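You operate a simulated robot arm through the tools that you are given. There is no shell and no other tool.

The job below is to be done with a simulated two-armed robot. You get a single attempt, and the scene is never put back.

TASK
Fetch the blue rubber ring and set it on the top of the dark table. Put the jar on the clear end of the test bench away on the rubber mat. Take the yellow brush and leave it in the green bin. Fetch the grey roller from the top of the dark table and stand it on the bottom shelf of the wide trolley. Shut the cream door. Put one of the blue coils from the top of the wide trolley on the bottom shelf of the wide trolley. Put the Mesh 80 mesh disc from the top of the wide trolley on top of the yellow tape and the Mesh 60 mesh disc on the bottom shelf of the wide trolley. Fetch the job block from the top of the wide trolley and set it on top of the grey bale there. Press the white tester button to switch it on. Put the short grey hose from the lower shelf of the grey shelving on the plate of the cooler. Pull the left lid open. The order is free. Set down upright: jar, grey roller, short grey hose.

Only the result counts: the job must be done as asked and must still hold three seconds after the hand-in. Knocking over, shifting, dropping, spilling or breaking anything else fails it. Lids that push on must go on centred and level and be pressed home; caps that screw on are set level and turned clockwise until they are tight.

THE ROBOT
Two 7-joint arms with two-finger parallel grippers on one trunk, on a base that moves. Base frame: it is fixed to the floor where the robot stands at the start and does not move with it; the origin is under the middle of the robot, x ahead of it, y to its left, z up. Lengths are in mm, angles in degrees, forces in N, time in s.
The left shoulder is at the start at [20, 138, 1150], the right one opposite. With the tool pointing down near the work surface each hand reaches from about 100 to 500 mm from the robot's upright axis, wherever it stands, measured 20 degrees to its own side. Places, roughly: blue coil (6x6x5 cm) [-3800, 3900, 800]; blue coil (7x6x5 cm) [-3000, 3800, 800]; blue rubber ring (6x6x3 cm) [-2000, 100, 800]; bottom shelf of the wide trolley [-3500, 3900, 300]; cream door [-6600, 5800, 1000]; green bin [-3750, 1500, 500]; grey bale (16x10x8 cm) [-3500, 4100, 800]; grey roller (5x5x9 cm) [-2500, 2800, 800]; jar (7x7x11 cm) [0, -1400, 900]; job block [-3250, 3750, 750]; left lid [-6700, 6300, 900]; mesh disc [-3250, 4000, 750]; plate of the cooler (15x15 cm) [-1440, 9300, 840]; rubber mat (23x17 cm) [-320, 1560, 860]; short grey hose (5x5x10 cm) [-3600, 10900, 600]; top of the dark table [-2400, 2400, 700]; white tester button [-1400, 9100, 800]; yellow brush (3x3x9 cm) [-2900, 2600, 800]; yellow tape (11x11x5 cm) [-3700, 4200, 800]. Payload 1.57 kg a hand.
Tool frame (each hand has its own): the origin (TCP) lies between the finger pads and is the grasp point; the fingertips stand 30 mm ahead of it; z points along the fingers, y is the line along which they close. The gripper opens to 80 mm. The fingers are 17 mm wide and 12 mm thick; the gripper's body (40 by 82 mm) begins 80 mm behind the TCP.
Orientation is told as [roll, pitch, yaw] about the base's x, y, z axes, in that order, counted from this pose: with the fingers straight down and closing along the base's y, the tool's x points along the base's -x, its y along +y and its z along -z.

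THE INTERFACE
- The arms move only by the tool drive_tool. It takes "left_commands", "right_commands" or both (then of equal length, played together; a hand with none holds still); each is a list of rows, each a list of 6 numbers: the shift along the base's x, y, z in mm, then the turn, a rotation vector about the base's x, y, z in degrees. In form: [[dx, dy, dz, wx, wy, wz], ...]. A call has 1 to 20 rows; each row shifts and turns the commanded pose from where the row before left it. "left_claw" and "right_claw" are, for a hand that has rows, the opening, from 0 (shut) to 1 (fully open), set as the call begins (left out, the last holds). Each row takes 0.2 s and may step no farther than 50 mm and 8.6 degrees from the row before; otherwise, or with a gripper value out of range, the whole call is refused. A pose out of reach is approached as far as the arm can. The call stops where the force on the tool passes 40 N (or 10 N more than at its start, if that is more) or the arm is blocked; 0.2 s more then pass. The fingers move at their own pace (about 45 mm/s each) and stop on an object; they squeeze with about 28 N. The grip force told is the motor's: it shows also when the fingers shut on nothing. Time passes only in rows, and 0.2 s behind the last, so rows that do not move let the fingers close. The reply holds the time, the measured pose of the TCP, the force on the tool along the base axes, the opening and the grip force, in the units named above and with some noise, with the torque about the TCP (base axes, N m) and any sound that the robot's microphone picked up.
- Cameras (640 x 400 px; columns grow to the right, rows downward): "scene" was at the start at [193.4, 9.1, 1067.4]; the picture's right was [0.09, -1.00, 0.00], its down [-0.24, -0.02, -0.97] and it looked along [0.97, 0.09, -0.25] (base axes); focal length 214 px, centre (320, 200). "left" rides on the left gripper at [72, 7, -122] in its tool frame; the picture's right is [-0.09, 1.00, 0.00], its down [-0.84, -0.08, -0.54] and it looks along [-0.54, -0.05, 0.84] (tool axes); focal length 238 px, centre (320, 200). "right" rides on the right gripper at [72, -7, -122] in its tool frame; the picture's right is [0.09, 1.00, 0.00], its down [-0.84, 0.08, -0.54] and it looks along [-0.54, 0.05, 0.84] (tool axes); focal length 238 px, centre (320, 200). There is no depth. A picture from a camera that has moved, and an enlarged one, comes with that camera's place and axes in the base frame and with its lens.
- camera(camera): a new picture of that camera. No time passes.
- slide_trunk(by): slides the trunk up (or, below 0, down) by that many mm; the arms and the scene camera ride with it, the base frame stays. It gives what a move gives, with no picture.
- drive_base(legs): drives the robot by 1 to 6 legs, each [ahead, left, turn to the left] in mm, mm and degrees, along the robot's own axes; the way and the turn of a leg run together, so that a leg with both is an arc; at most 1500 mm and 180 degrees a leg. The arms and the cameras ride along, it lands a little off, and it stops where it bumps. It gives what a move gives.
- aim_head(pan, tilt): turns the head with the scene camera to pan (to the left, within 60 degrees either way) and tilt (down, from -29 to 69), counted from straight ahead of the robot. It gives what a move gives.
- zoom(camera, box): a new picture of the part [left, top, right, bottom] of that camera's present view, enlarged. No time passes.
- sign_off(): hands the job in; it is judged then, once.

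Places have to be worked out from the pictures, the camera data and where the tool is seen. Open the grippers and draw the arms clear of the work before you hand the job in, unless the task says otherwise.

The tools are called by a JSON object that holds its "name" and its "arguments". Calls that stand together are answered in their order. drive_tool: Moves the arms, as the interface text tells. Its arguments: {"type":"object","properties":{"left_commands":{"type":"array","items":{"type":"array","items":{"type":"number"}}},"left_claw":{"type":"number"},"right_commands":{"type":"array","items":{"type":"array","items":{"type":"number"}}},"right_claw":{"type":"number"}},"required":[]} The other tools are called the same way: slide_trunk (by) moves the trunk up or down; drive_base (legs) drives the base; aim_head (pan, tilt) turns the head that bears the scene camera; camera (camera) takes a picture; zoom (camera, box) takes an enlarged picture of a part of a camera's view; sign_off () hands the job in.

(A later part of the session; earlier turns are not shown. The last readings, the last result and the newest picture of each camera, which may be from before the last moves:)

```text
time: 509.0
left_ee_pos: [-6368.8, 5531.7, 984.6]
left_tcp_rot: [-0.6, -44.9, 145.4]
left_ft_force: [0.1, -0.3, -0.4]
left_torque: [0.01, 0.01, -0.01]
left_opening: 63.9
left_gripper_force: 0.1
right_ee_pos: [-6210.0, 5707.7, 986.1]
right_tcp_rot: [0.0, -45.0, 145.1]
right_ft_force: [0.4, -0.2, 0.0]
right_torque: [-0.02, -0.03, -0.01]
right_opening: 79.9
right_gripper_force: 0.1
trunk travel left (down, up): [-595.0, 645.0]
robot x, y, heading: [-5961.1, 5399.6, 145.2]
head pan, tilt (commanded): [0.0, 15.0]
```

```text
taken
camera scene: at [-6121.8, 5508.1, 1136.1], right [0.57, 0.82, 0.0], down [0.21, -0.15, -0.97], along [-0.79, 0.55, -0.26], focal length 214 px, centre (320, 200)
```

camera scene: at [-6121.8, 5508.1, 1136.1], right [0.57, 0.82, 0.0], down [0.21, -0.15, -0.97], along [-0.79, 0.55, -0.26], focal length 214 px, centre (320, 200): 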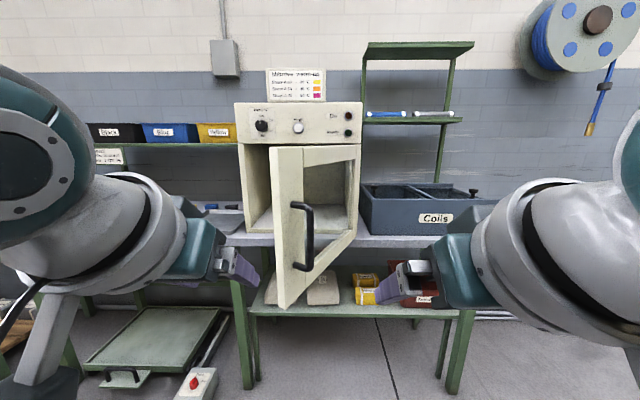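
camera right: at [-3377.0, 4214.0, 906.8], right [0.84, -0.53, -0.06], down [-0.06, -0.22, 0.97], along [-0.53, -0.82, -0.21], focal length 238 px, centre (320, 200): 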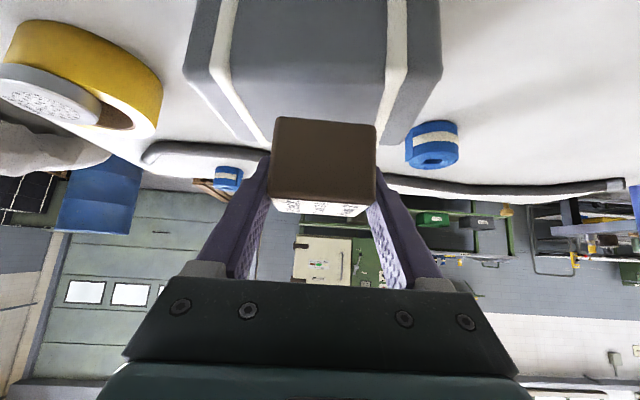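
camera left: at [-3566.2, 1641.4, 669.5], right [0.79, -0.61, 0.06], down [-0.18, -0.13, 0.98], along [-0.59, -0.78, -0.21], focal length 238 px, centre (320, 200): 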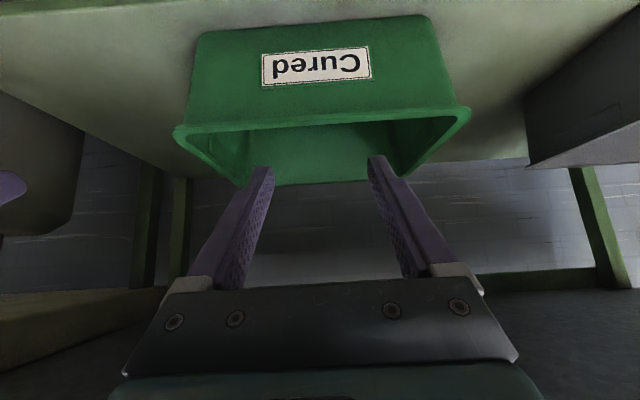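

Front view: hinge ~932 mm ahead/143 mm right of my axis, free end ~580 mm ahead/76 mm left, handle at z 868–1016. I'll push the stile above the handle with the closed left hand: first I close it, shift it right, and raise the trunk 110 mm.

{"name": "drive_tool", "arguments": {"left_commands": [[17, 24.5, 0, 0, 0, 0], [17, 24.5, 0, 0, 0, 0], [0, 0, 0, 0, 0, 0], [0, 0, 0, 0, 0, 0]], "left_claw": 0}}

{"name": "slide_trunk", "arguments": {"by": 110}}

{"name": "camera", "arguments": {"camera": "scene"}}

{"name": "camera", "arguments": {"camera": "left"}}

```text
time: 510.0
left_ee_pos: [-6333.5, 5580.0, 986.4]
left_tcp_rot: [-0.5, -45.2, 145.4]
left_ft_force: [0.6, 0.0, -0.1]
left_torque: [-0.01, -0.01, 0.04]
left_opening: 0.0
left_gripper_force: 13.4
right_ee_pos: [-6210.7, 5707.7, 984.9]
right_tcp_rot: [0.0, -44.9, 145.1]
right_ft_force: [-0.2, 0.0, -0.5]
right_torque: [0.02, 0.0, 0.0]
right_opening: 79.8
right_gripper_force: 0.1
trunk travel left (down, up): [-595.0, 645.0]
robot x, y, heading: [-5964.8, 5399.0, 145.3]
head pan, tilt (commanded): [0.0, 15.0]
```

```text
time: 511.4
left_ee_pos: [-6332.4, 5578.5, 1094.5]
left_tcp_rot: [-0.5, -45.0, 145.4]
left_ft_force: [-0.2, -0.7, 0.8]
left_torque: [0.04, -0.01, 0.02]
left_opening: 0.0
left_gripper_force: 21.4
right_ee_pos: [-6210.9, 5708.2, 1094.3]
right_tcp_rot: [-0.1, -45.0, 145.2]
right_ft_force: [-0.6, 0.2, 0.6]
right_torque: [0.0, 0.02, 0.0]
right_opening: 80.0
right_gripper_force: 0.0
trunk travel left (down, up): [-705.0, 535.0]
robot x, y, heading: [-5960.4, 5399.7, 145.3]
head pan, tilt (commanded): [0.0, 15.0]
```

```text
taken
camera scene: at [-6121.8, 5508.0, 1246.1], right [0.57, 0.82, 0.0], down [0.21, -0.15, -0.97], along [-0.79, 0.55, -0.26], focal length 214 px, centre (320, 200)
```

scene: 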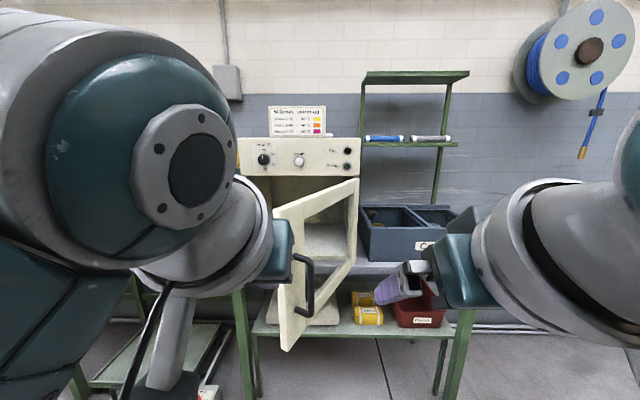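

```text
taken
camera left: at [-6224.6, 5494.7, 1130.2], right [-0.62, -0.78, 0.06], down [-0.13, 0.18, 0.98], along [-0.77, 0.6, -0.21], focal length 238 px, centre (320, 200)
```

left: 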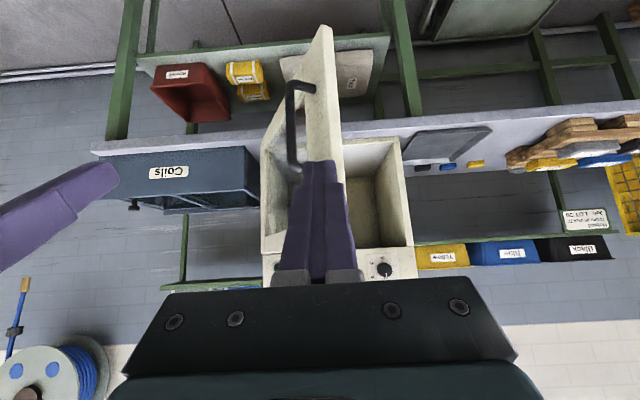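

The hand is still nearly in line with the free edge, so I first shift the base right 70 mm, then drive ahead 150 mm, passing on the door's outer side.

{"name": "drive_base", "arguments": {"legs": [[0, -70, 0], [150, 0, 0]]}}

{"name": "camera", "arguments": {"camera": "scene"}}

{"name": "camera", "arguments": {"camera": "left"}}

```text
time: 513.4
left_ee_pos: [-6414.7, 5720.2, 1095.0]
left_tcp_rot: [-0.5, -45.1, 145.5]
left_ft_force: [0.1, 0.2, -0.4]
left_torque: [-0.04, 0.0, 0.03]
left_opening: 0.3
left_gripper_force: 21.6
right_ee_pos: [-6293.6, 5849.5, 1094.6]
right_tcp_rot: [0.0, -44.9, 145.2]
right_ft_force: [-0.6, 0.4, 0.4]
right_torque: [0.02, 0.0, 0.0]
right_opening: 80.0
right_gripper_force: 0.0
trunk travel left (down, up): [-705.0, 535.0]
robot x, y, heading: [-6043.5, 5540.8, 145.0]
head pan, tilt (commanded): [0.0, 15.0]
```

```text
taken
camera scene: at [-6203.4, 5649.6, 1246.1], right [0.57, 0.82, 0.0], down [0.21, -0.15, -0.97], along [-0.79, 0.55, -0.26], focal length 214 px, centre (320, 200)
```

scene: 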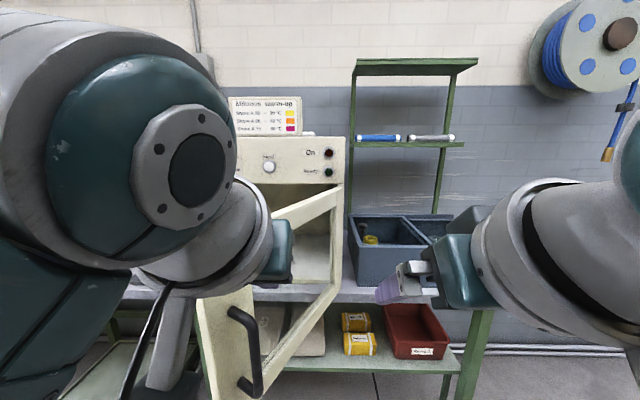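

```text
taken
camera left: at [-6306.2, 5636.2, 1130.2], right [-0.62, -0.78, 0.06], down [-0.13, 0.18, 0.98], along [-0.77, 0.6, -0.21], focal length 238 px, centre (320, 200)
```

left: 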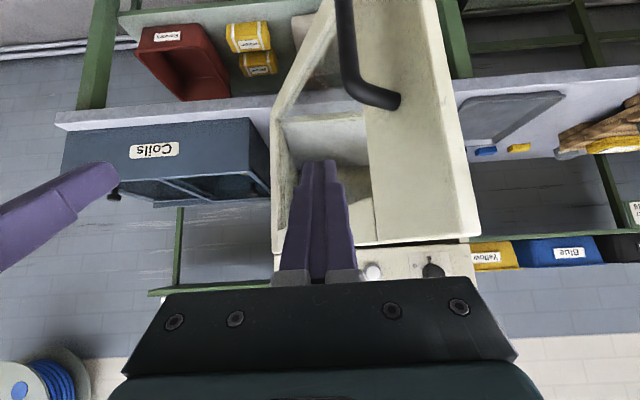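

The closed fist is on the door's outer side, about 60 mm from the stile above the handle. I approach the stile and begin pushing along the closing arc.

{"name": "drive_tool", "arguments": {"left_commands": [[-20, -10, 0, 0, 0, 0], [-20, -10, 0, 0, 0, 0], [-17, -8, 0, 0, 0, 0], [-18, -7, 0, 0, 0, 0], [-18, -6, 0, 0, 0, 0], [0, 0, 0, 0, 0, 0]]}}

{"name": "camera", "arguments": {"camera": "left"}}

{"name": "camera", "arguments": {"camera": "scene"}}

```text
time: 514.8
left_ee_pos: [-6509.4, 5679.0, 1094.2]
left_tcp_rot: [-0.5, -45.1, 145.4]
left_ft_force: [-0.5, 0.0, 0.2]
left_torque: [0.0, 0.01, 0.02]
left_opening: 0.2
left_gripper_force: 20.7
right_ee_pos: [-6292.8, 5849.2, 1095.2]
right_tcp_rot: [-0.1, -45.0, 145.3]
right_ft_force: [0.4, 0.1, 0.1]
right_torque: [0.03, 0.04, -0.04]
right_opening: 80.1
right_gripper_force: 0.0
trunk travel left (down, up): [-705.0, 535.0]
robot x, y, heading: [-6043.7, 5537.0, 145.4]
head pan, tilt (commanded): [0.0, 15.0]
```

```text
taken
camera left: at [-6400.2, 5594.9, 1129.7], right [-0.62, -0.78, 0.06], down [-0.13, 0.18, 0.98], along [-0.77, 0.6, -0.21], focal length 238 px, centre (320, 200)
```

left: 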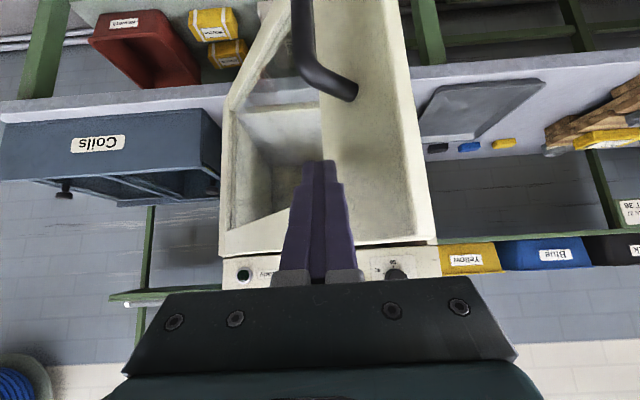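

```text
taken
camera scene: at [-6203.4, 5649.6, 1246.1], right [0.57, 0.82, 0.0], down [0.21, -0.15, -0.97], along [-0.79, 0.55, -0.26], focal length 214 px, centre (320, 200)
```

scene: 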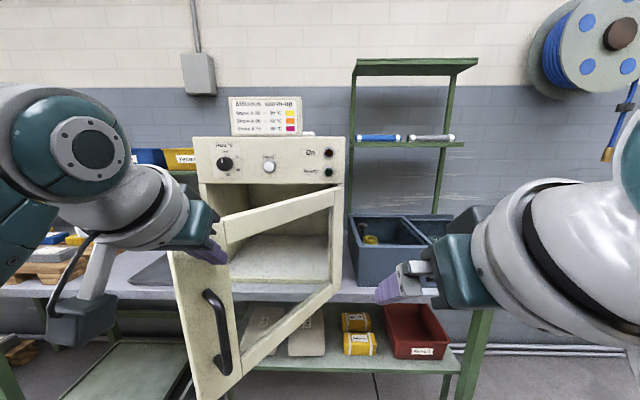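

No contact yet; the tip is near the inner edge of the stile. I shift it about 35 mm toward the door's free end and continue pushing perpendicular to the door.

{"name": "drive_tool", "arguments": {"left_commands": [[14, -32, 0, 0, 0, 0], [-9, -4, 0, 0, 0, 0], [-9, -4, 0, 0, 0, 0], [-9, -4, 0, 0, 0, 0], [0, 0, 0, 0, 0, 0]]}}

{"name": "camera", "arguments": {"camera": "left"}}

{"name": "camera", "arguments": {"camera": "scene"}}

```text
time: 516.0
left_ee_pos: [-6521.0, 5636.4, 1095.7]
left_tcp_rot: [-0.4, -45.0, 145.4]
left_ft_force: [-0.1, 0.6, -0.3]
left_torque: [-0.02, -0.01, -0.01]
left_opening: 0.0
left_gripper_force: 21.6
right_ee_pos: [-6292.4, 5849.0, 1094.4]
right_tcp_rot: [-0.1, -45.0, 145.2]
right_ft_force: [-0.7, -0.2, 0.8]
right_torque: [-0.01, -0.03, 0.0]
right_opening: 80.2
right_gripper_force: 0.0
trunk travel left (down, up): [-705.0, 535.0]
robot x, y, heading: [-6043.1, 5539.9, 145.2]
head pan, tilt (commanded): [0.0, 15.0]
```

```text
taken
camera left: at [-6412.5, 5551.5, 1131.1], right [-0.62, -0.78, 0.06], down [-0.13, 0.18, 0.98], along [-0.77, 0.6, -0.21], focal length 238 px, centre (320, 200)
```

left: 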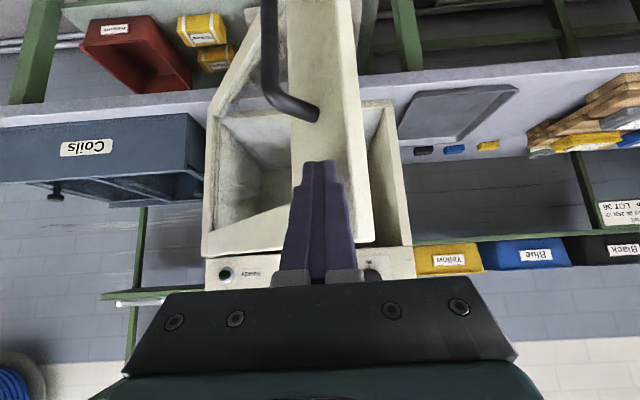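

```text
taken
camera scene: at [-6203.4, 5649.6, 1246.1], right [0.57, 0.82, 0.0], down [0.21, -0.15, -0.97], along [-0.79, 0.55, -0.26], focal length 214 px, centre (320, 200)
```

scene: 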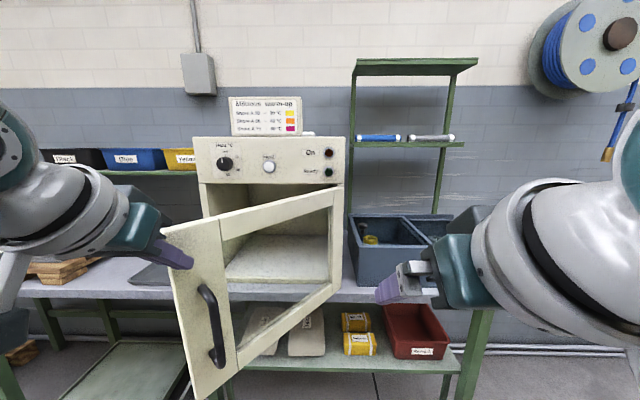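

The door has already swung from ~59° to ~49° under light contact. I continue pushing along the arc as far as the arm reaches.

{"name": "drive_tool", "arguments": {"left_commands": [[-24, -6, 0, 0, 0, 0], [-24, -6, 0, 0, 0, 0], [-27, -3, 0, 0, 0, 0], [-26, -3, 0, 0, 0, 0], [-23, 1, 0, 0, 0, 0], [-23, 1, 0, 0, 0, 0], [0, 0, 0, 0, 0, 0]]}}

{"name": "camera", "arguments": {"camera": "scene"}}

{"name": "camera", "arguments": {"camera": "left"}}

```text
time: 517.6
left_ee_pos: [-6668.3, 5620.6, 1096.6]
left_tcp_rot: [-0.5, -45.0, 145.5]
left_ft_force: [0.3, 0.2, 0.5]
left_torque: [0.0, 0.0, -0.02]
left_opening: 0.0
left_gripper_force: 21.5
right_ee_pos: [-6293.1, 5849.9, 1094.9]
right_tcp_rot: [0.0, -44.9, 145.2]
right_ft_force: [0.0, -0.1, 0.8]
right_torque: [0.01, -0.01, 0.02]
right_opening: 79.8
right_gripper_force: 0.0
trunk travel left (down, up): [-705.0, 535.0]
robot x, y, heading: [-6046.7, 5538.6, 144.9]
head pan, tilt (commanded): [0.0, 15.0]
```

```text
taken
camera scene: at [-6203.4, 5649.6, 1246.1], right [0.57, 0.82, 0.0], down [0.21, -0.15, -0.97], along [-0.79, 0.55, -0.26], focal length 214 px, centre (320, 200)
```

scene: 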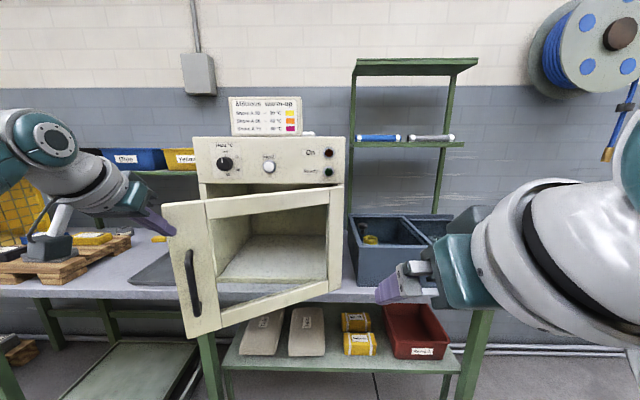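

```text
taken
camera left: at [-6559.5, 5535.7, 1130.6], right [-0.62, -0.78, 0.06], down [-0.13, 0.18, 0.98], along [-0.77, 0.6, -0.21], focal length 238 px, centre (320, 200)
```

left: 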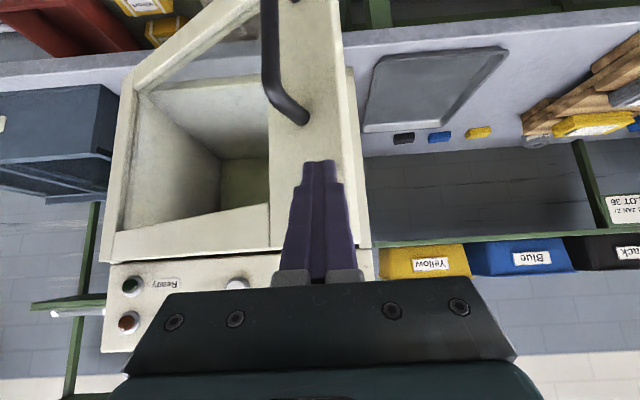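

The door is at about 28° now. I retract the hand, drive 180 mm closer and push again.

{"name": "drive_tool", "arguments": {"left_commands": [[39, -27.3, 0, 0, 0, 0], [39, -27.3, 0, 0, 0, 0], [39, -27.3, 0, 0, 0, 0], [39, -27.3, 0, 0, 0, 0], [0, 0, 0, 0, 0, 0]]}}

{"name": "drive_base", "arguments": {"legs": [[180, 0, 0]]}}

{"name": "camera", "arguments": {"camera": "scene"}}

{"name": "camera", "arguments": {"camera": "left"}}

```text
time: 518.8
left_ee_pos: [-6510.2, 5508.5, 1095.7]
left_tcp_rot: [-0.5, -45.0, 145.5]
left_ft_force: [0.4, 0.2, -0.1]
left_torque: [0.02, 0.0, -0.01]
left_opening: 0.0
left_gripper_force: 21.4
right_ee_pos: [-6292.8, 5849.0, 1094.6]
right_tcp_rot: [0.1, -44.8, 145.2]
right_ft_force: [-0.2, 0.3, 0.8]
right_torque: [0.03, -0.03, -0.01]
right_opening: 80.1
right_gripper_force: 0.0
trunk travel left (down, up): [-705.0, 535.0]
robot x, y, heading: [-6043.1, 5536.6, 145.2]
head pan, tilt (commanded): [0.0, 15.0]
```

```text
time: 520.3
left_ee_pos: [-6658.5, 5612.8, 1094.8]
left_tcp_rot: [-0.5, -44.9, 145.4]
left_ft_force: [0.3, 0.2, 0.8]
left_torque: [0.02, 0.0, -0.01]
left_opening: 0.1
left_gripper_force: 21.5
right_ee_pos: [-6440.6, 5954.3, 1095.5]
right_tcp_rot: [0.0, -44.8, 145.0]
right_ft_force: [0.4, 0.1, 0.0]
right_torque: [0.03, 0.0, 0.0]
right_opening: 79.7
right_gripper_force: 0.2
trunk travel left (down, up): [-705.0, 535.0]
robot x, y, heading: [-6193.1, 5641.7, 144.9]
head pan, tilt (commanded): [0.0, 15.0]
```

```text
taken
camera scene: at [-6351.8, 5753.3, 1246.1], right [0.57, 0.82, 0.0], down [0.21, -0.15, -0.97], along [-0.79, 0.55, -0.26], focal length 214 px, centre (320, 200)
```

scene: 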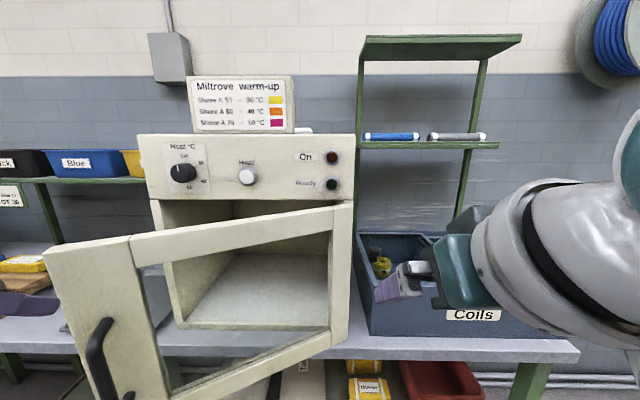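

```text
taken
camera left: at [-6550.3, 5528.9, 1130.3], right [-0.62, -0.78, 0.06], down [-0.13, 0.18, 0.98], along [-0.77, 0.6, -0.21], focal length 238 px, centre (320, 200)
```

left: 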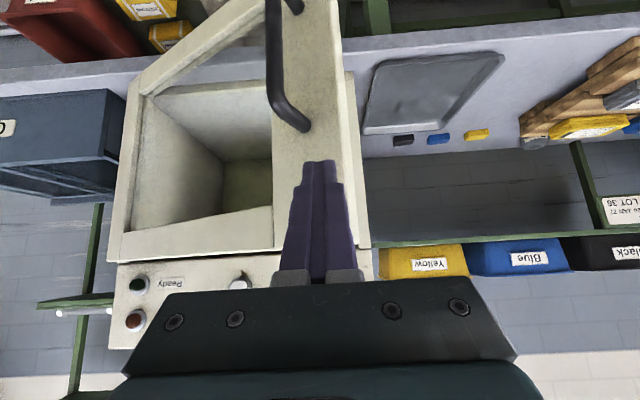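

The hand is at the stile again. I push the door through the rest of the arc until it closes.

{"name": "drive_tool", "arguments": {"left_commands": [[-9, 6.5, 0, 0, 0, 0], [-26, 4, 0, 0, 0, 0], [-26.6, 4.5, 0, 0, 0, 0], [-22, 6.5, 0, 0, 0, 0], [-22.4, 6.5, 0, 0, 0, 0], [-21, 9, 0, 0, 0, 0], [0, 0, 0, 0, 0, 0]]}}

{"name": "camera", "arguments": {"camera": "scene"}}

{"name": "camera", "arguments": {"camera": "left"}}

```text
time: 521.9
left_ee_pos: [-6785.3, 5650.2, 1096.3]
left_tcp_rot: [-0.5, -44.9, 145.3]
left_ft_force: [0.1, -0.7, -0.3]
left_torque: [-0.08, 0.01, 0.04]
left_opening: 0.1
left_gripper_force: 21.4
right_ee_pos: [-6440.0, 5952.8, 1094.3]
right_tcp_rot: [0.0, -44.7, 145.0]
right_ft_force: [0.7, 0.4, 0.0]
right_torque: [0.0, 0.02, 0.01]
right_opening: 79.8
right_gripper_force: 0.1
trunk travel left (down, up): [-705.0, 535.0]
robot x, y, heading: [-6194.4, 5644.4, 145.2]
head pan, tilt (commanded): [0.0, 15.0]
```

```text
taken
camera scene: at [-6351.8, 5753.3, 1246.1], right [0.57, 0.82, 0.0], down [0.21, -0.15, -0.97], along [-0.79, 0.55, -0.26], focal length 214 px, centre (320, 200)
```

scene: 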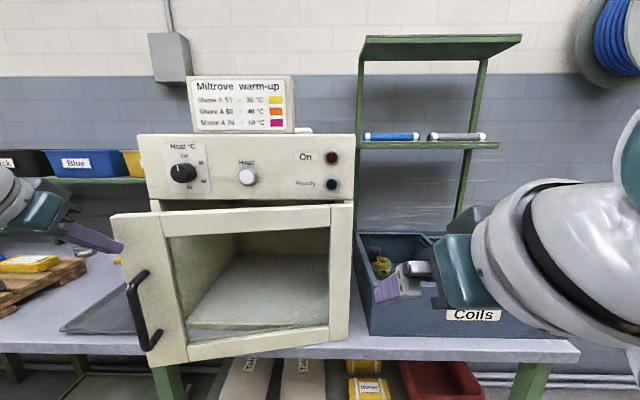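

```text
taken
camera left: at [-6677.6, 5566.0, 1131.3], right [-0.62, -0.78, 0.06], down [-0.13, 0.18, 0.98], along [-0.77, 0.6, -0.21], focal length 238 px, centre (320, 200)
```

left: 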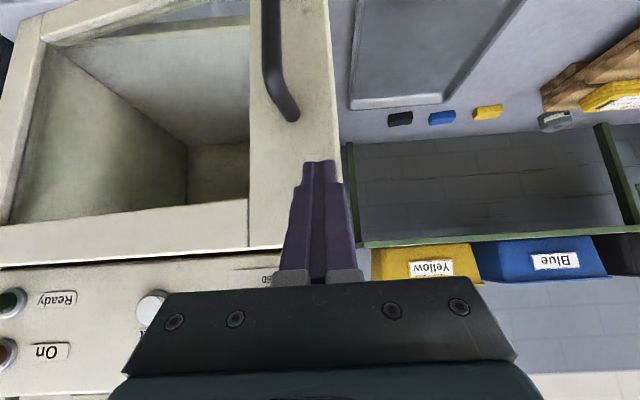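

The door is nearly closed (~12°). I keep pushing, edging the fist slightly toward the hinge so it stays on the stile.

{"name": "drive_tool", "arguments": {"left_commands": [[-17, 14, 0, 0, 0, 0], [-17, 13, 0, 0, 0, 0], [-17, 12, 0, 0, 0, 0], [0, 0, 0, 0, 0, 0]]}}

{"name": "camera", "arguments": {"camera": "scene"}}

{"name": "camera", "arguments": {"camera": "left"}}

```text
time: 522.9
left_ee_pos: [-6836.6, 5689.3, 1095.5]
left_tcp_rot: [-0.4, -45.0, 145.2]
left_ft_force: [-0.7, -0.8, -0.2]
left_torque: [-0.01, 0.01, 0.0]
left_opening: 0.0
left_gripper_force: 21.0
right_ee_pos: [-6440.2, 5952.9, 1095.5]
right_tcp_rot: [0.0, -44.8, 144.9]
right_ft_force: [-0.3, -0.2, 1.3]
right_torque: [-0.03, 0.01, 0.0]
right_opening: 80.1
right_gripper_force: 0.0
trunk travel left (down, up): [-705.0, 535.0]
robot x, y, heading: [-6191.3, 5643.3, 145.1]
head pan, tilt (commanded): [0.0, 15.0]
```

```text
taken
camera scene: at [-6351.8, 5753.3, 1246.1], right [0.57, 0.82, 0.0], down [0.21, -0.15, -0.97], along [-0.79, 0.55, -0.26], focal length 214 px, centre (320, 200)
```

scene: 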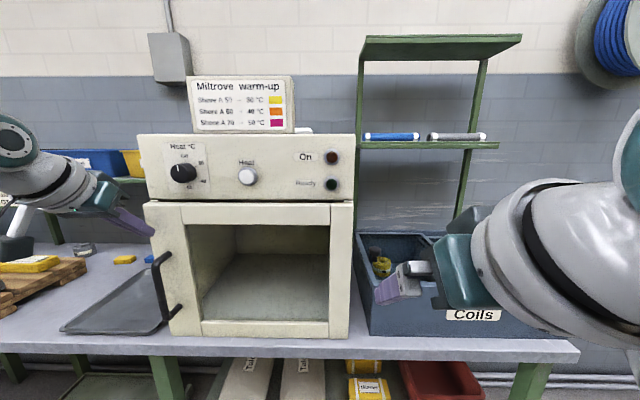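

```text
taken
camera left: at [-6728.3, 5605.6, 1131.2], right [-0.63, -0.78, 0.06], down [-0.13, 0.18, 0.98], along [-0.77, 0.6, -0.21], focal length 238 px, centre (320, 200)
```

left: 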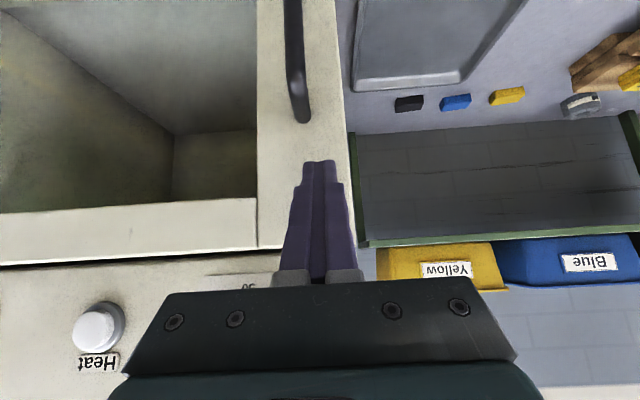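

Almost shut. I press on in small steps until resistance is felt.

{"name": "drive_tool", "arguments": {"left_commands": [[-9, 7, 0, 0, 0, 0], [-8, 6, 0, 0, 0, 0], [0, 0, 0, 0, 0, 0]]}}

{"name": "zoom", "arguments": {"camera": "scene", "box": [100, 120, 380, 360]}}

```text
time: 523.8
left_ee_pos: [-6850.5, 5697.8, 1092.5]
left_tcp_rot: [-0.5, -44.1, 145.5]
left_ft_force: [20.0, -11.1, 6.7]
left_torque: [-0.03, -0.16, -0.08]
left_opening: 0.0
left_gripper_force: 21.8
right_ee_pos: [-6439.7, 5950.6, 1093.0]
right_tcp_rot: [0.2, -44.7, 145.0]
right_ft_force: [0.3, 0.4, 0.2]
right_torque: [0.02, 0.01, -0.02]
right_opening: 80.0
right_gripper_force: 0.0
trunk travel left (down, up): [-705.0, 535.0]
robot x, y, heading: [-6195.7, 5641.9, 145.1]
head pan, tilt (commanded): [0.0, 15.0]
stopped in row 3 (left hand): the force on the tool passed its limit at 41 N (the readings are from after the stop); the commanded pose is now the measured one
```

```text
1.67 times, centred on (240, 240) of scene
camera zoom: at [-6349.6, 5751.4, 1245.5], right [0.57, 0.82, 0.0], down [0.21, -0.15, -0.97], along [-0.79, 0.55, -0.26], focal length 358 px, centre (453, 133)
```

zoom: 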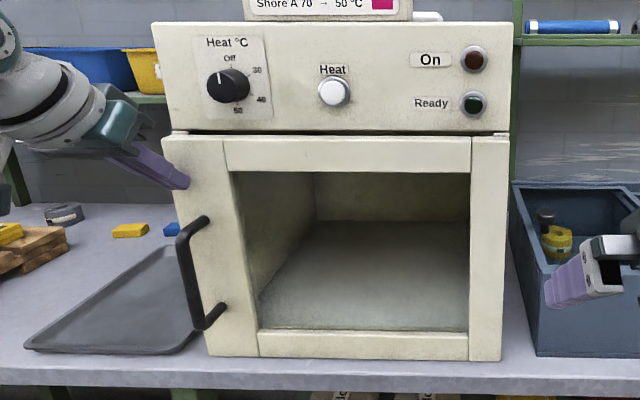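

The door is pressed shut (reaction force felt). I retract the hand and verify the door stays closed.

{"name": "drive_tool", "arguments": {"left_commands": [[25, -17.5, 0, 0, 0, 0], [39, -27.3, 0, 0, 0, 0], [39, -27.3, 0, 0, 0, 0], [0, 0, 0, 0, 0, 0]]}}

{"name": "zoom", "arguments": {"camera": "scene", "box": [100, 120, 380, 360]}}

```text
time: 524.8
left_ee_pos: [-6750.5, 5629.2, 1094.7]
left_tcp_rot: [-0.5, -44.5, 145.5]
left_ft_force: [-0.8, -0.9, 0.8]
left_torque: [0.01, 0.01, 0.0]
left_opening: 0.2
left_gripper_force: 21.4
right_ee_pos: [-6440.1, 5952.5, 1095.2]
right_tcp_rot: [0.0, -44.8, 145.2]
right_ft_force: [-0.6, 0.3, 0.4]
right_torque: [0.01, 0.01, 0.02]
right_opening: 80.1
right_gripper_force: 0.0
trunk travel left (down, up): [-705.0, 535.0]
robot x, y, heading: [-6192.5, 5647.1, 145.3]
head pan, tilt (commanded): [0.0, 15.0]
```

```text
1.67 times, centred on (240, 240) of scene
camera zoom: at [-6351.4, 5752.8, 1246.1], right [0.57, 0.82, 0.0], down [0.21, -0.15, -0.97], along [-0.79, 0.55, -0.26], focal length 358 px, centre (453, 133)
```

zoom: 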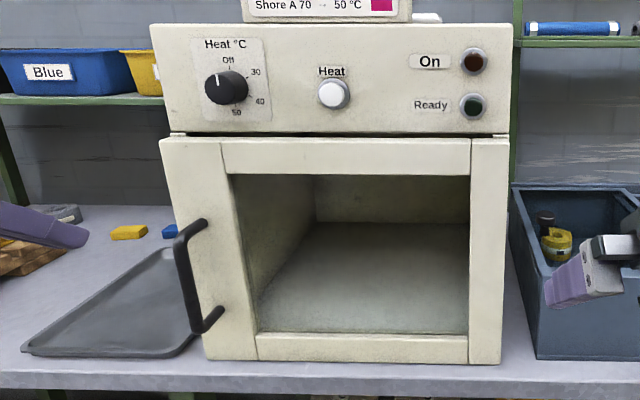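

I zoom on the door's left edge and top gap to check that it is really flush.

{"name": "zoom", "arguments": {"camera": "scene", "box": [130, 180, 250, 260]}}

{"name": "zoom", "arguments": {"camera": "scene", "box": [150, 290, 370, 360]}}

```text
5.00 times, centred on (190, 220) of scene
camera zoom: at [-6351.4, 5752.8, 1246.1], right [0.57, 0.82, 0.0], down [0.21, -0.15, -0.97], along [-0.79, 0.55, -0.26], focal length 1072 px, centre (970, 100)
```

zoom: 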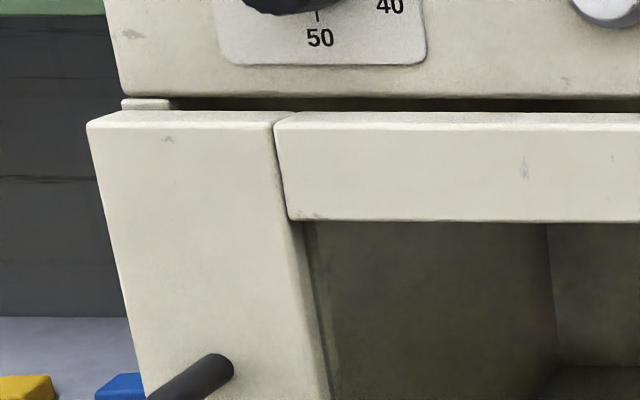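

```text
2.91 times, centred on (260, 325) of scene
camera zoom: at [-6351.4, 5752.8, 1246.1], right [0.57, 0.82, 0.0], down [0.21, -0.15, -0.97], along [-0.79, 0.55, -0.26], focal length 624 px, centre (494, -164)
```

zoom: 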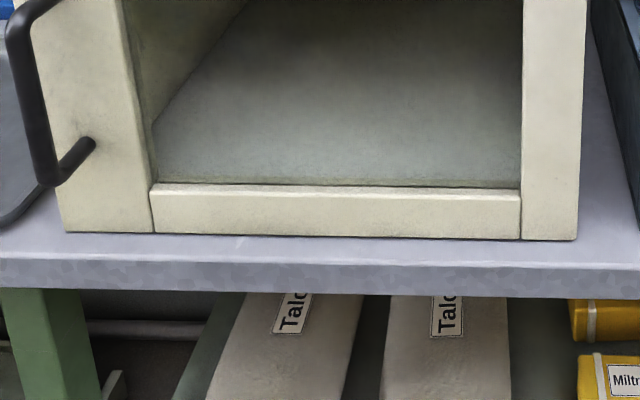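

The door bottom runs parallel to the bench edge, so it is shut. Now the Coils box: I move the right hand back out of the way and look at the lids.

{"name": "drive_base", "arguments": {"legs": [[-150, 0, 0], [0, -150, 0]]}}

{"name": "aim_head", "arguments": {"pan": 0, "tilt": 25}}

{"name": "camera", "arguments": {"camera": "scene"}}

{"name": "camera", "arguments": {"camera": "right"}}

```text
time: 527.1
left_ee_pos: [-6542.4, 5664.0, 1095.6]
left_tcp_rot: [-0.4, -44.7, 145.4]
left_ft_force: [-0.5, 0.0, -0.5]
left_torque: [-0.01, 0.04, -0.01]
left_opening: 0.1
left_gripper_force: 21.5
right_ee_pos: [-6231.2, 5988.7, 1095.4]
right_tcp_rot: [0.1, -44.9, 145.1]
right_ft_force: [-1.0, 0.4, 0.0]
right_torque: [0.04, 0.0, 0.04]
right_opening: 80.1
right_gripper_force: 0.0
trunk travel left (down, up): [-705.0, 535.0]
robot x, y, heading: [-5986.7, 5677.7, 145.3]
head pan, tilt (commanded): [0.0, 15.0]
```

```text
time: 527.9
left_ee_pos: [-6543.7, 5663.3, 1094.9]
left_tcp_rot: [-0.5, -44.8, 145.4]
left_ft_force: [-0.4, 0.7, 0.1]
left_torque: [-0.01, -0.01, -0.01]
left_opening: 0.1
left_gripper_force: 21.3
right_ee_pos: [-6232.7, 5988.8, 1095.1]
right_tcp_rot: [0.1, -44.7, 145.1]
right_ft_force: [-0.4, 0.0, 0.0]
right_torque: [-0.02, -0.01, 0.0]
right_opening: 80.2
right_gripper_force: 0.0
trunk travel left (down, up): [-705.0, 535.0]
robot x, y, heading: [-5984.4, 5677.6, 145.4]
head pan, tilt (commanded): [0.0, 25.0]
```

```text
taken
camera scene: at [-6142.5, 5787.7, 1229.9], right [0.57, 0.82, 0.0], down [0.35, -0.24, -0.91], along [-0.74, 0.52, -0.42], focal length 214 px, centre (320, 200)
```

scene: 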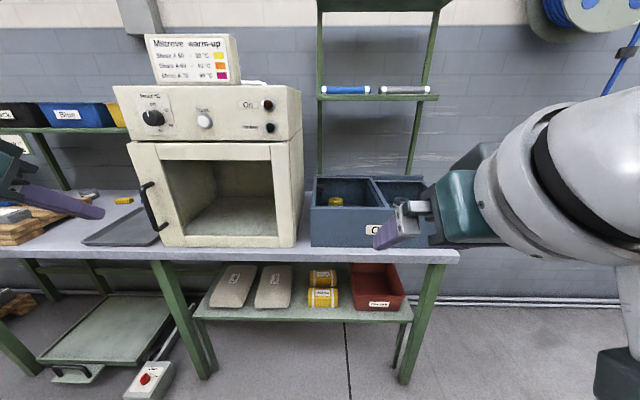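

```text
taken
camera right: at [-6116.3, 5915.5, 1130.1], right [-0.52, -0.85, -0.06], down [-0.22, 0.06, 0.97], along [-0.83, 0.52, -0.22], focal length 238 px, centre (320, 200)
```

right: 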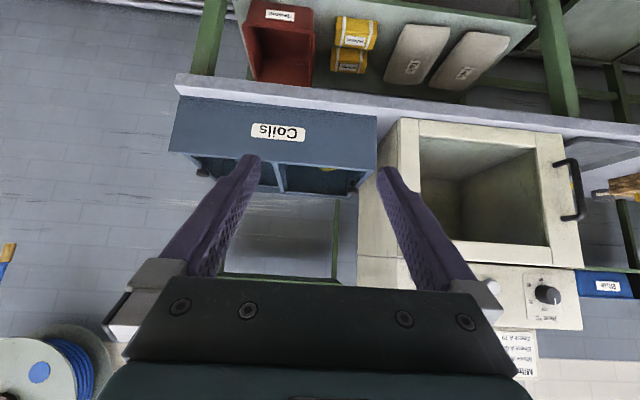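

I zoom on the box's top.

{"name": "zoom", "arguments": {"camera": "scene", "box": [295, 155, 455, 255]}}

{"name": "zoom", "arguments": {"camera": "right", "box": [160, 80, 400, 230]}}

```text
4.00 times, centred on (375, 205) of scene
camera zoom: at [-6142.5, 5787.7, 1229.9], right [0.57, 0.82, 0.0], down [0.35, -0.24, -0.91], along [-0.74, 0.52, -0.42], focal length 858 px, centre (100, 180)
```

zoom: 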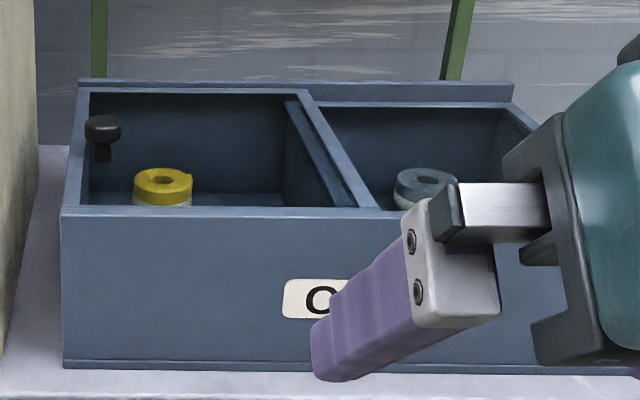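

```text
2.67 times, centred on (280, 155) of right
camera zoom: at [-6116.3, 5915.5, 1130.1], right [-0.52, -0.85, -0.06], down [-0.22, 0.06, 0.97], along [-0.83, 0.52, -0.22], focal length 636 px, centre (427, 320)
```

zoom: 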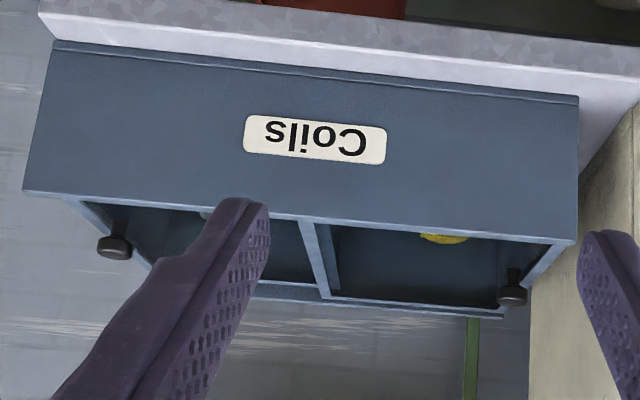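

The left lid is a glass pane with a black knob near its left edge (≈z 938–979), 60 mm from the oven's side. I'll use the right hand in its 45° pose; first I retract the left hand so it won't touch the oven.

{"name": "drive_tool", "arguments": {"left_commands": [[28.8, -19.9, -40, 0, 0, 0], [28.8, -19.9, -40, 0, 0, 0], [28.8, -19.9, -40, 0, 0, 0], [28.8, -19.9, -40, 0, 0, 0], [28.4, 41.2, 0, 0, 0, 0], [28.4, 41.2, 0, 0, 0, 0], [28.4, 41.2, 0, 0, 0, 0], [0, 0, 0, 0, 0, 0]]}}

{"name": "drive_base", "arguments": {"legs": [[0, 90, 0], [250, 0, 0]]}}

{"name": "camera", "arguments": {"camera": "scene"}}

{"name": "camera", "arguments": {"camera": "right"}}

```text
refused: row 1 steps farther than a row can; nothing moved
```

```text
time: 530.4
left_ee_pos: [-6798.7, 5737.6, 1093.9]
left_tcp_rot: [-0.4, -44.7, 145.1]
left_ft_force: [0.6, 0.2, 0.1]
left_torque: [0.02, -0.02, -0.03]
left_opening: 0.0
left_gripper_force: 22.1
right_ee_pos: [-6487.7, 6059.3, 1096.2]
right_tcp_rot: [0.0, -44.8, 144.8]
right_ft_force: [0.3, 0.0, -1.5]
right_torque: [0.03, 0.01, 0.03]
right_opening: 80.3
right_gripper_force: 0.0
trunk travel left (down, up): [-705.0, 535.0]
robot x, y, heading: [-6242.9, 5748.5, 144.9]
head pan, tilt (commanded): [0.0, 25.0]
```

```text
taken
camera scene: at [-6398.1, 5859.1, 1229.9], right [0.57, 0.82, 0.0], down [0.35, -0.24, -0.91], along [-0.74, 0.52, -0.42], focal length 214 px, centre (320, 200)
```

scene: 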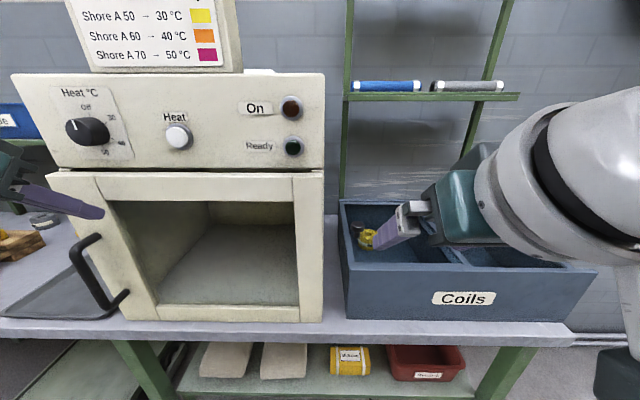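

```text
taken
camera right: at [-6371.4, 5986.8, 1130.0], right [-0.52, -0.85, -0.06], down [-0.22, 0.06, 0.97], along [-0.83, 0.52, -0.22], focal length 238 px, centre (320, 200)
```

right: 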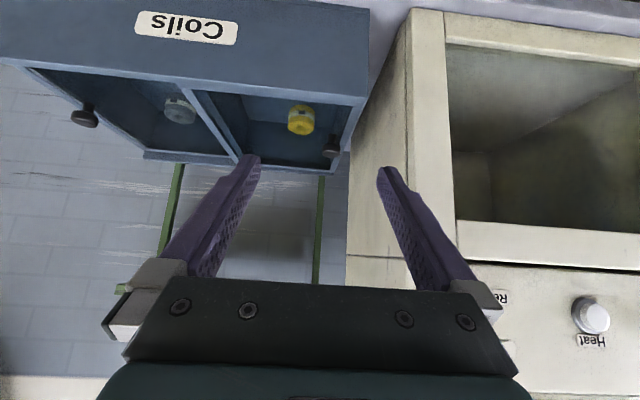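

The tool call was refused for step length, but the base still moved; forces show no contact. I now retract the left hand back first, then down and inward, in legal steps.

{"name": "drive_tool", "arguments": {"left_commands": [[30, -21, 0, 0, 0, 0], [38, -26, 0, 0, 0, 0], [38, -26, -10, 0, 0, 0], [0, 0, -45, 0, 0, 0], [0, 0, -45, 0, 0, 0], [0, 0, -45, 0, 0, 0], [0, 0, -35, 0, 0, 0], [28, 40, 0, 0, 0, 0], [28, 40, 0, 0, 0, 0], [28, 40, 0, 0, 0, 0], [0, 0, 0, 0, 0, 0]]}}

{"name": "camera", "arguments": {"camera": "scene"}}

```text
time: 532.8
left_ee_pos: [-6610.1, 5786.5, 916.5]
left_tcp_rot: [-0.4, -44.7, 145.2]
left_ft_force: [-0.1, 0.5, -0.1]
left_torque: [-0.02, -0.04, 0.03]
left_opening: 0.0
left_gripper_force: 21.4
right_ee_pos: [-6488.5, 6060.1, 1094.7]
right_tcp_rot: [-0.1, -44.8, 144.9]
right_ft_force: [0.2, 1.0, 0.6]
right_torque: [0.0, -0.03, 0.0]
right_opening: 80.1
right_gripper_force: 0.1
trunk travel left (down, up): [-705.0, 535.0]
robot x, y, heading: [-6240.5, 5748.0, 145.2]
head pan, tilt (commanded): [0.0, 25.0]
```

```text
taken
camera scene: at [-6398.1, 5859.2, 1229.9], right [0.57, 0.82, 0.0], down [0.35, -0.24, -0.91], along [-0.74, 0.52, -0.42], focal length 214 px, centre (320, 200)
```

scene: 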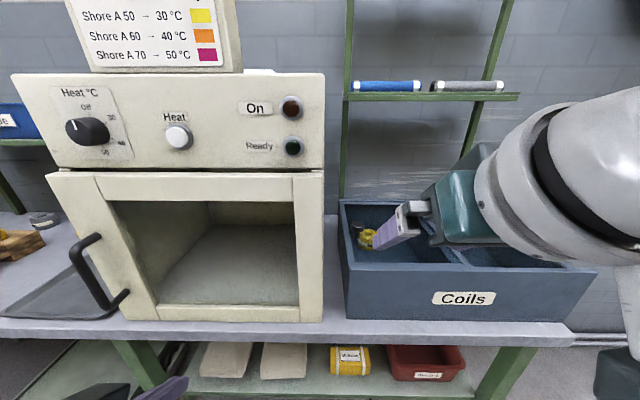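

Left hand is clear. I zoom to find the knob precisely now.

{"name": "zoom", "arguments": {"camera": "scene", "box": [325, 185, 485, 285]}}

{"name": "zoom", "arguments": {"camera": "right", "box": [220, 60, 400, 190]}}

```text
4.00 times, centred on (405, 235) of scene
camera zoom: at [-6398.1, 5859.2, 1229.9], right [0.57, 0.82, 0.0], down [0.35, -0.24, -0.91], along [-0.74, 0.52, -0.42], focal length 858 px, centre (-20, 60)
```

zoom: 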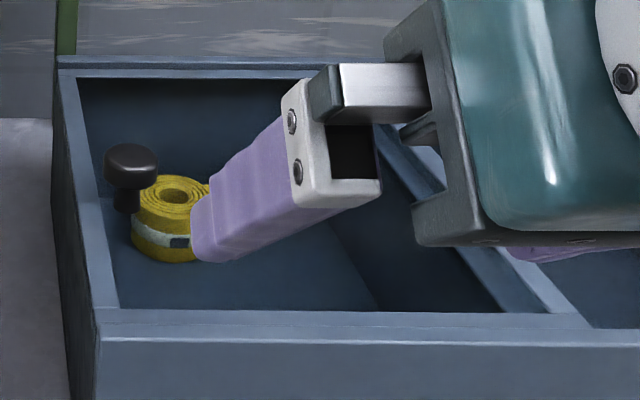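

```text
3.08 times, centred on (310, 125) of right
camera zoom: at [-6371.3, 5986.8, 1130.0], right [-0.52, -0.85, -0.06], down [-0.22, 0.06, 0.97], along [-0.83, 0.52, -0.22], focal length 733 px, centre (351, 431)
```

zoom: 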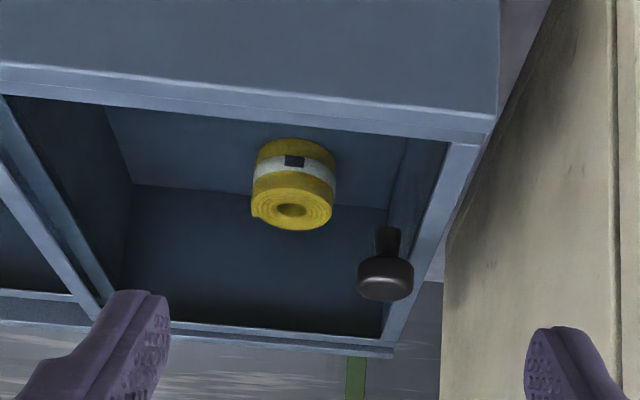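

The knob's head is triangulated at about [-6701, 6178, 960], 84 mm from the oven's side. I pull the left hand back slightly more and, separately, drive 130 mm closer.

{"name": "drive_tool", "arguments": {"left_commands": [[20, -14, -10, 0, 0, 0], [12, -8, -10, 0, 0, 0], [0, 0, 0, 0, 0, 0]]}}

{"name": "drive_base", "arguments": {"legs": [[130, 0, 0]]}}

{"name": "camera", "arguments": {"camera": "right"}}

{"name": "camera", "arguments": {"camera": "scene"}}

```text
time: 533.6
left_ee_pos: [-6578.3, 5761.4, 895.0]
left_tcp_rot: [-0.5, -44.6, 145.2]
left_ft_force: [0.8, 0.2, 0.9]
left_torque: [-0.01, 0.0, 0.0]
left_opening: 0.0
left_gripper_force: 21.1
right_ee_pos: [-6488.3, 6059.8, 1094.0]
right_tcp_rot: [0.1, -44.8, 144.8]
right_ft_force: [-0.6, 0.2, 0.2]
right_torque: [0.0, -0.01, 0.02]
right_opening: 80.1
right_gripper_force: 0.0
trunk travel left (down, up): [-705.0, 535.0]
robot x, y, heading: [-6243.6, 5745.8, 145.0]
head pan, tilt (commanded): [0.0, 25.0]
```

```text
time: 534.9
left_ee_pos: [-6684.4, 5835.1, 895.0]
left_tcp_rot: [-0.5, -44.7, 145.3]
left_ft_force: [0.9, -0.1, 0.0]
left_torque: [0.03, -0.01, -0.01]
left_opening: 0.3
left_gripper_force: 21.3
right_ee_pos: [-6595.0, 6133.3, 1094.1]
right_tcp_rot: [0.0, -44.9, 144.9]
right_ft_force: [-0.2, -0.2, 0.6]
right_torque: [0.01, 0.0, 0.0]
right_opening: 80.0
right_gripper_force: 0.1
trunk travel left (down, up): [-705.0, 535.0]
robot x, y, heading: [-6350.2, 5822.2, 144.8]
head pan, tilt (commanded): [0.0, 25.0]
```

```text
taken
camera right: at [-6478.3, 6060.9, 1130.0], right [-0.52, -0.85, -0.06], down [-0.22, 0.06, 0.97], along [-0.83, 0.52, -0.22], focal length 238 px, centre (320, 200)
```

right: 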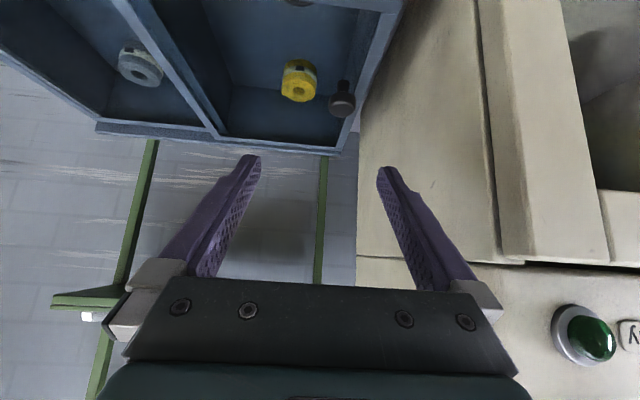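

```text
taken
camera scene: at [-6504.8, 5933.2, 1229.9], right [0.57, 0.82, 0.0], down [0.35, -0.24, -0.91], along [-0.74, 0.52, -0.42], focal length 214 px, centre (320, 200)
```

scene: 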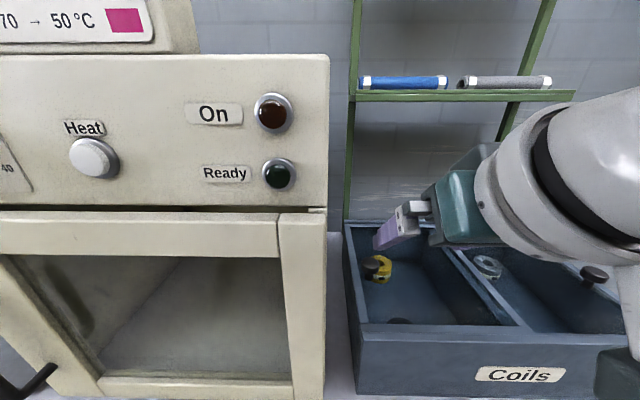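

{"name": "zoom", "arguments": {"camera": "scene", "box": [330, 200, 510, 350]}}

{"name": "zoom", "arguments": {"camera": "right", "box": [260, 40, 400, 170]}}

```text
2.67 times, centred on (420, 275) of scene
camera zoom: at [-6504.8, 5933.2, 1229.9], right [0.57, 0.82, 0.0], down [0.35, -0.24, -0.91], along [-0.74, 0.52, -0.42], focal length 572 px, centre (53, 0)
```

zoom: 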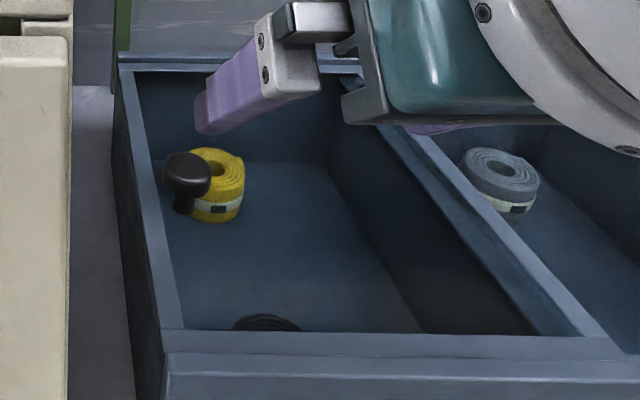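

```text
3.08 times, centred on (330, 105) of right
camera zoom: at [-6478.3, 6060.9, 1130.0], right [-0.52, -0.85, -0.06], down [-0.22, 0.06, 0.97], along [-0.83, 0.52, -0.22], focal length 733 px, centre (289, 492)
```

zoom: 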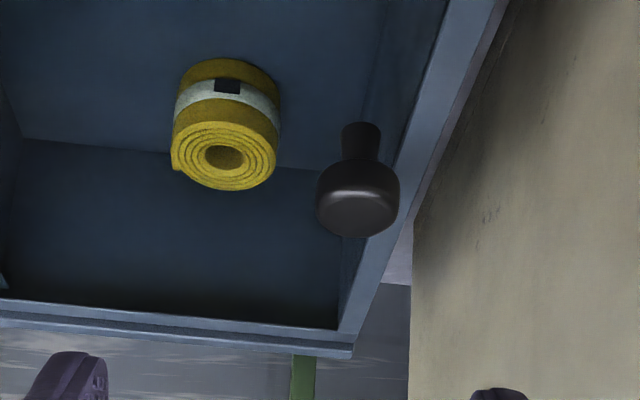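

Knob head is at [-6695, 6175, 964]. I move the right hand to a pre-grasp point behind and above it with a slightly reduced opening.

{"name": "drive_tool", "arguments": {"right_commands": [[-21, 5.3, -28, 0, 0, 0], [-21, 5.3, -28, 0, 0, 0], [-21, 5.3, -28, 0, 0, 0], [0, 0, 0, 0, 0, 0]], "right_claw": 0.85}}

{"name": "camera", "arguments": {"camera": "right"}}

{"name": "zoom", "arguments": {"camera": "scene", "box": [320, 180, 500, 330]}}

```text
time: 535.9
left_ee_pos: [-6684.6, 5835.6, 894.7]
left_tcp_rot: [-0.5, -44.7, 145.3]
left_ft_force: [-1.2, 0.0, -0.2]
left_torque: [-0.02, -0.03, 0.0]
left_opening: 0.0
left_gripper_force: 21.3
right_ee_pos: [-6657.6, 6150.1, 1010.7]
right_tcp_rot: [0.2, -44.7, 145.0]
right_ft_force: [0.5, -0.5, -1.5]
right_torque: [0.0, 0.01, -0.03]
right_opening: 67.8
right_gripper_force: 0.1
trunk travel left (down, up): [-705.0, 535.0]
robot x, y, heading: [-6351.1, 5821.8, 144.7]
head pan, tilt (commanded): [0.0, 25.0]
```

```text
taken
camera right: at [-6541.9, 6077.3, 1045.6], right [-0.52, -0.85, -0.06], down [-0.22, 0.06, 0.97], along [-0.83, 0.52, -0.22], focal length 238 px, centre (320, 200)
```

right: 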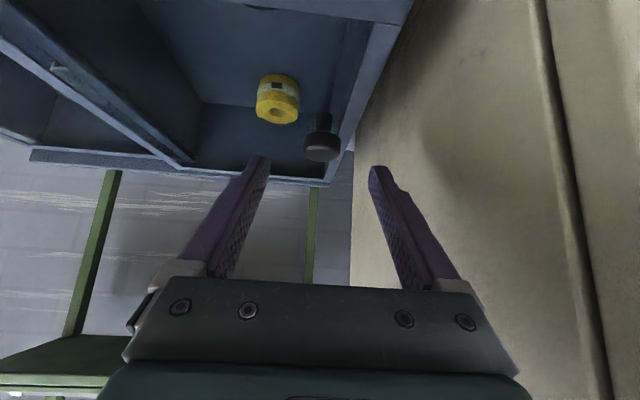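

```text
2.67 times, centred on (410, 255) of scene
camera zoom: at [-6504.7, 5933.1, 1229.9], right [0.57, 0.82, 0.0], down [0.35, -0.24, -0.91], along [-0.74, 0.52, -0.42], focal length 572 px, centre (80, 53)
```

zoom: 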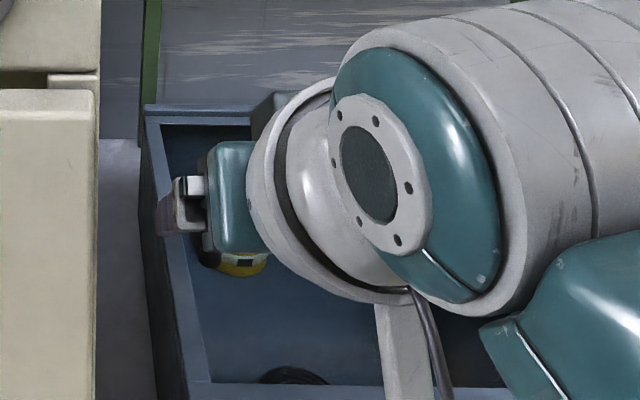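

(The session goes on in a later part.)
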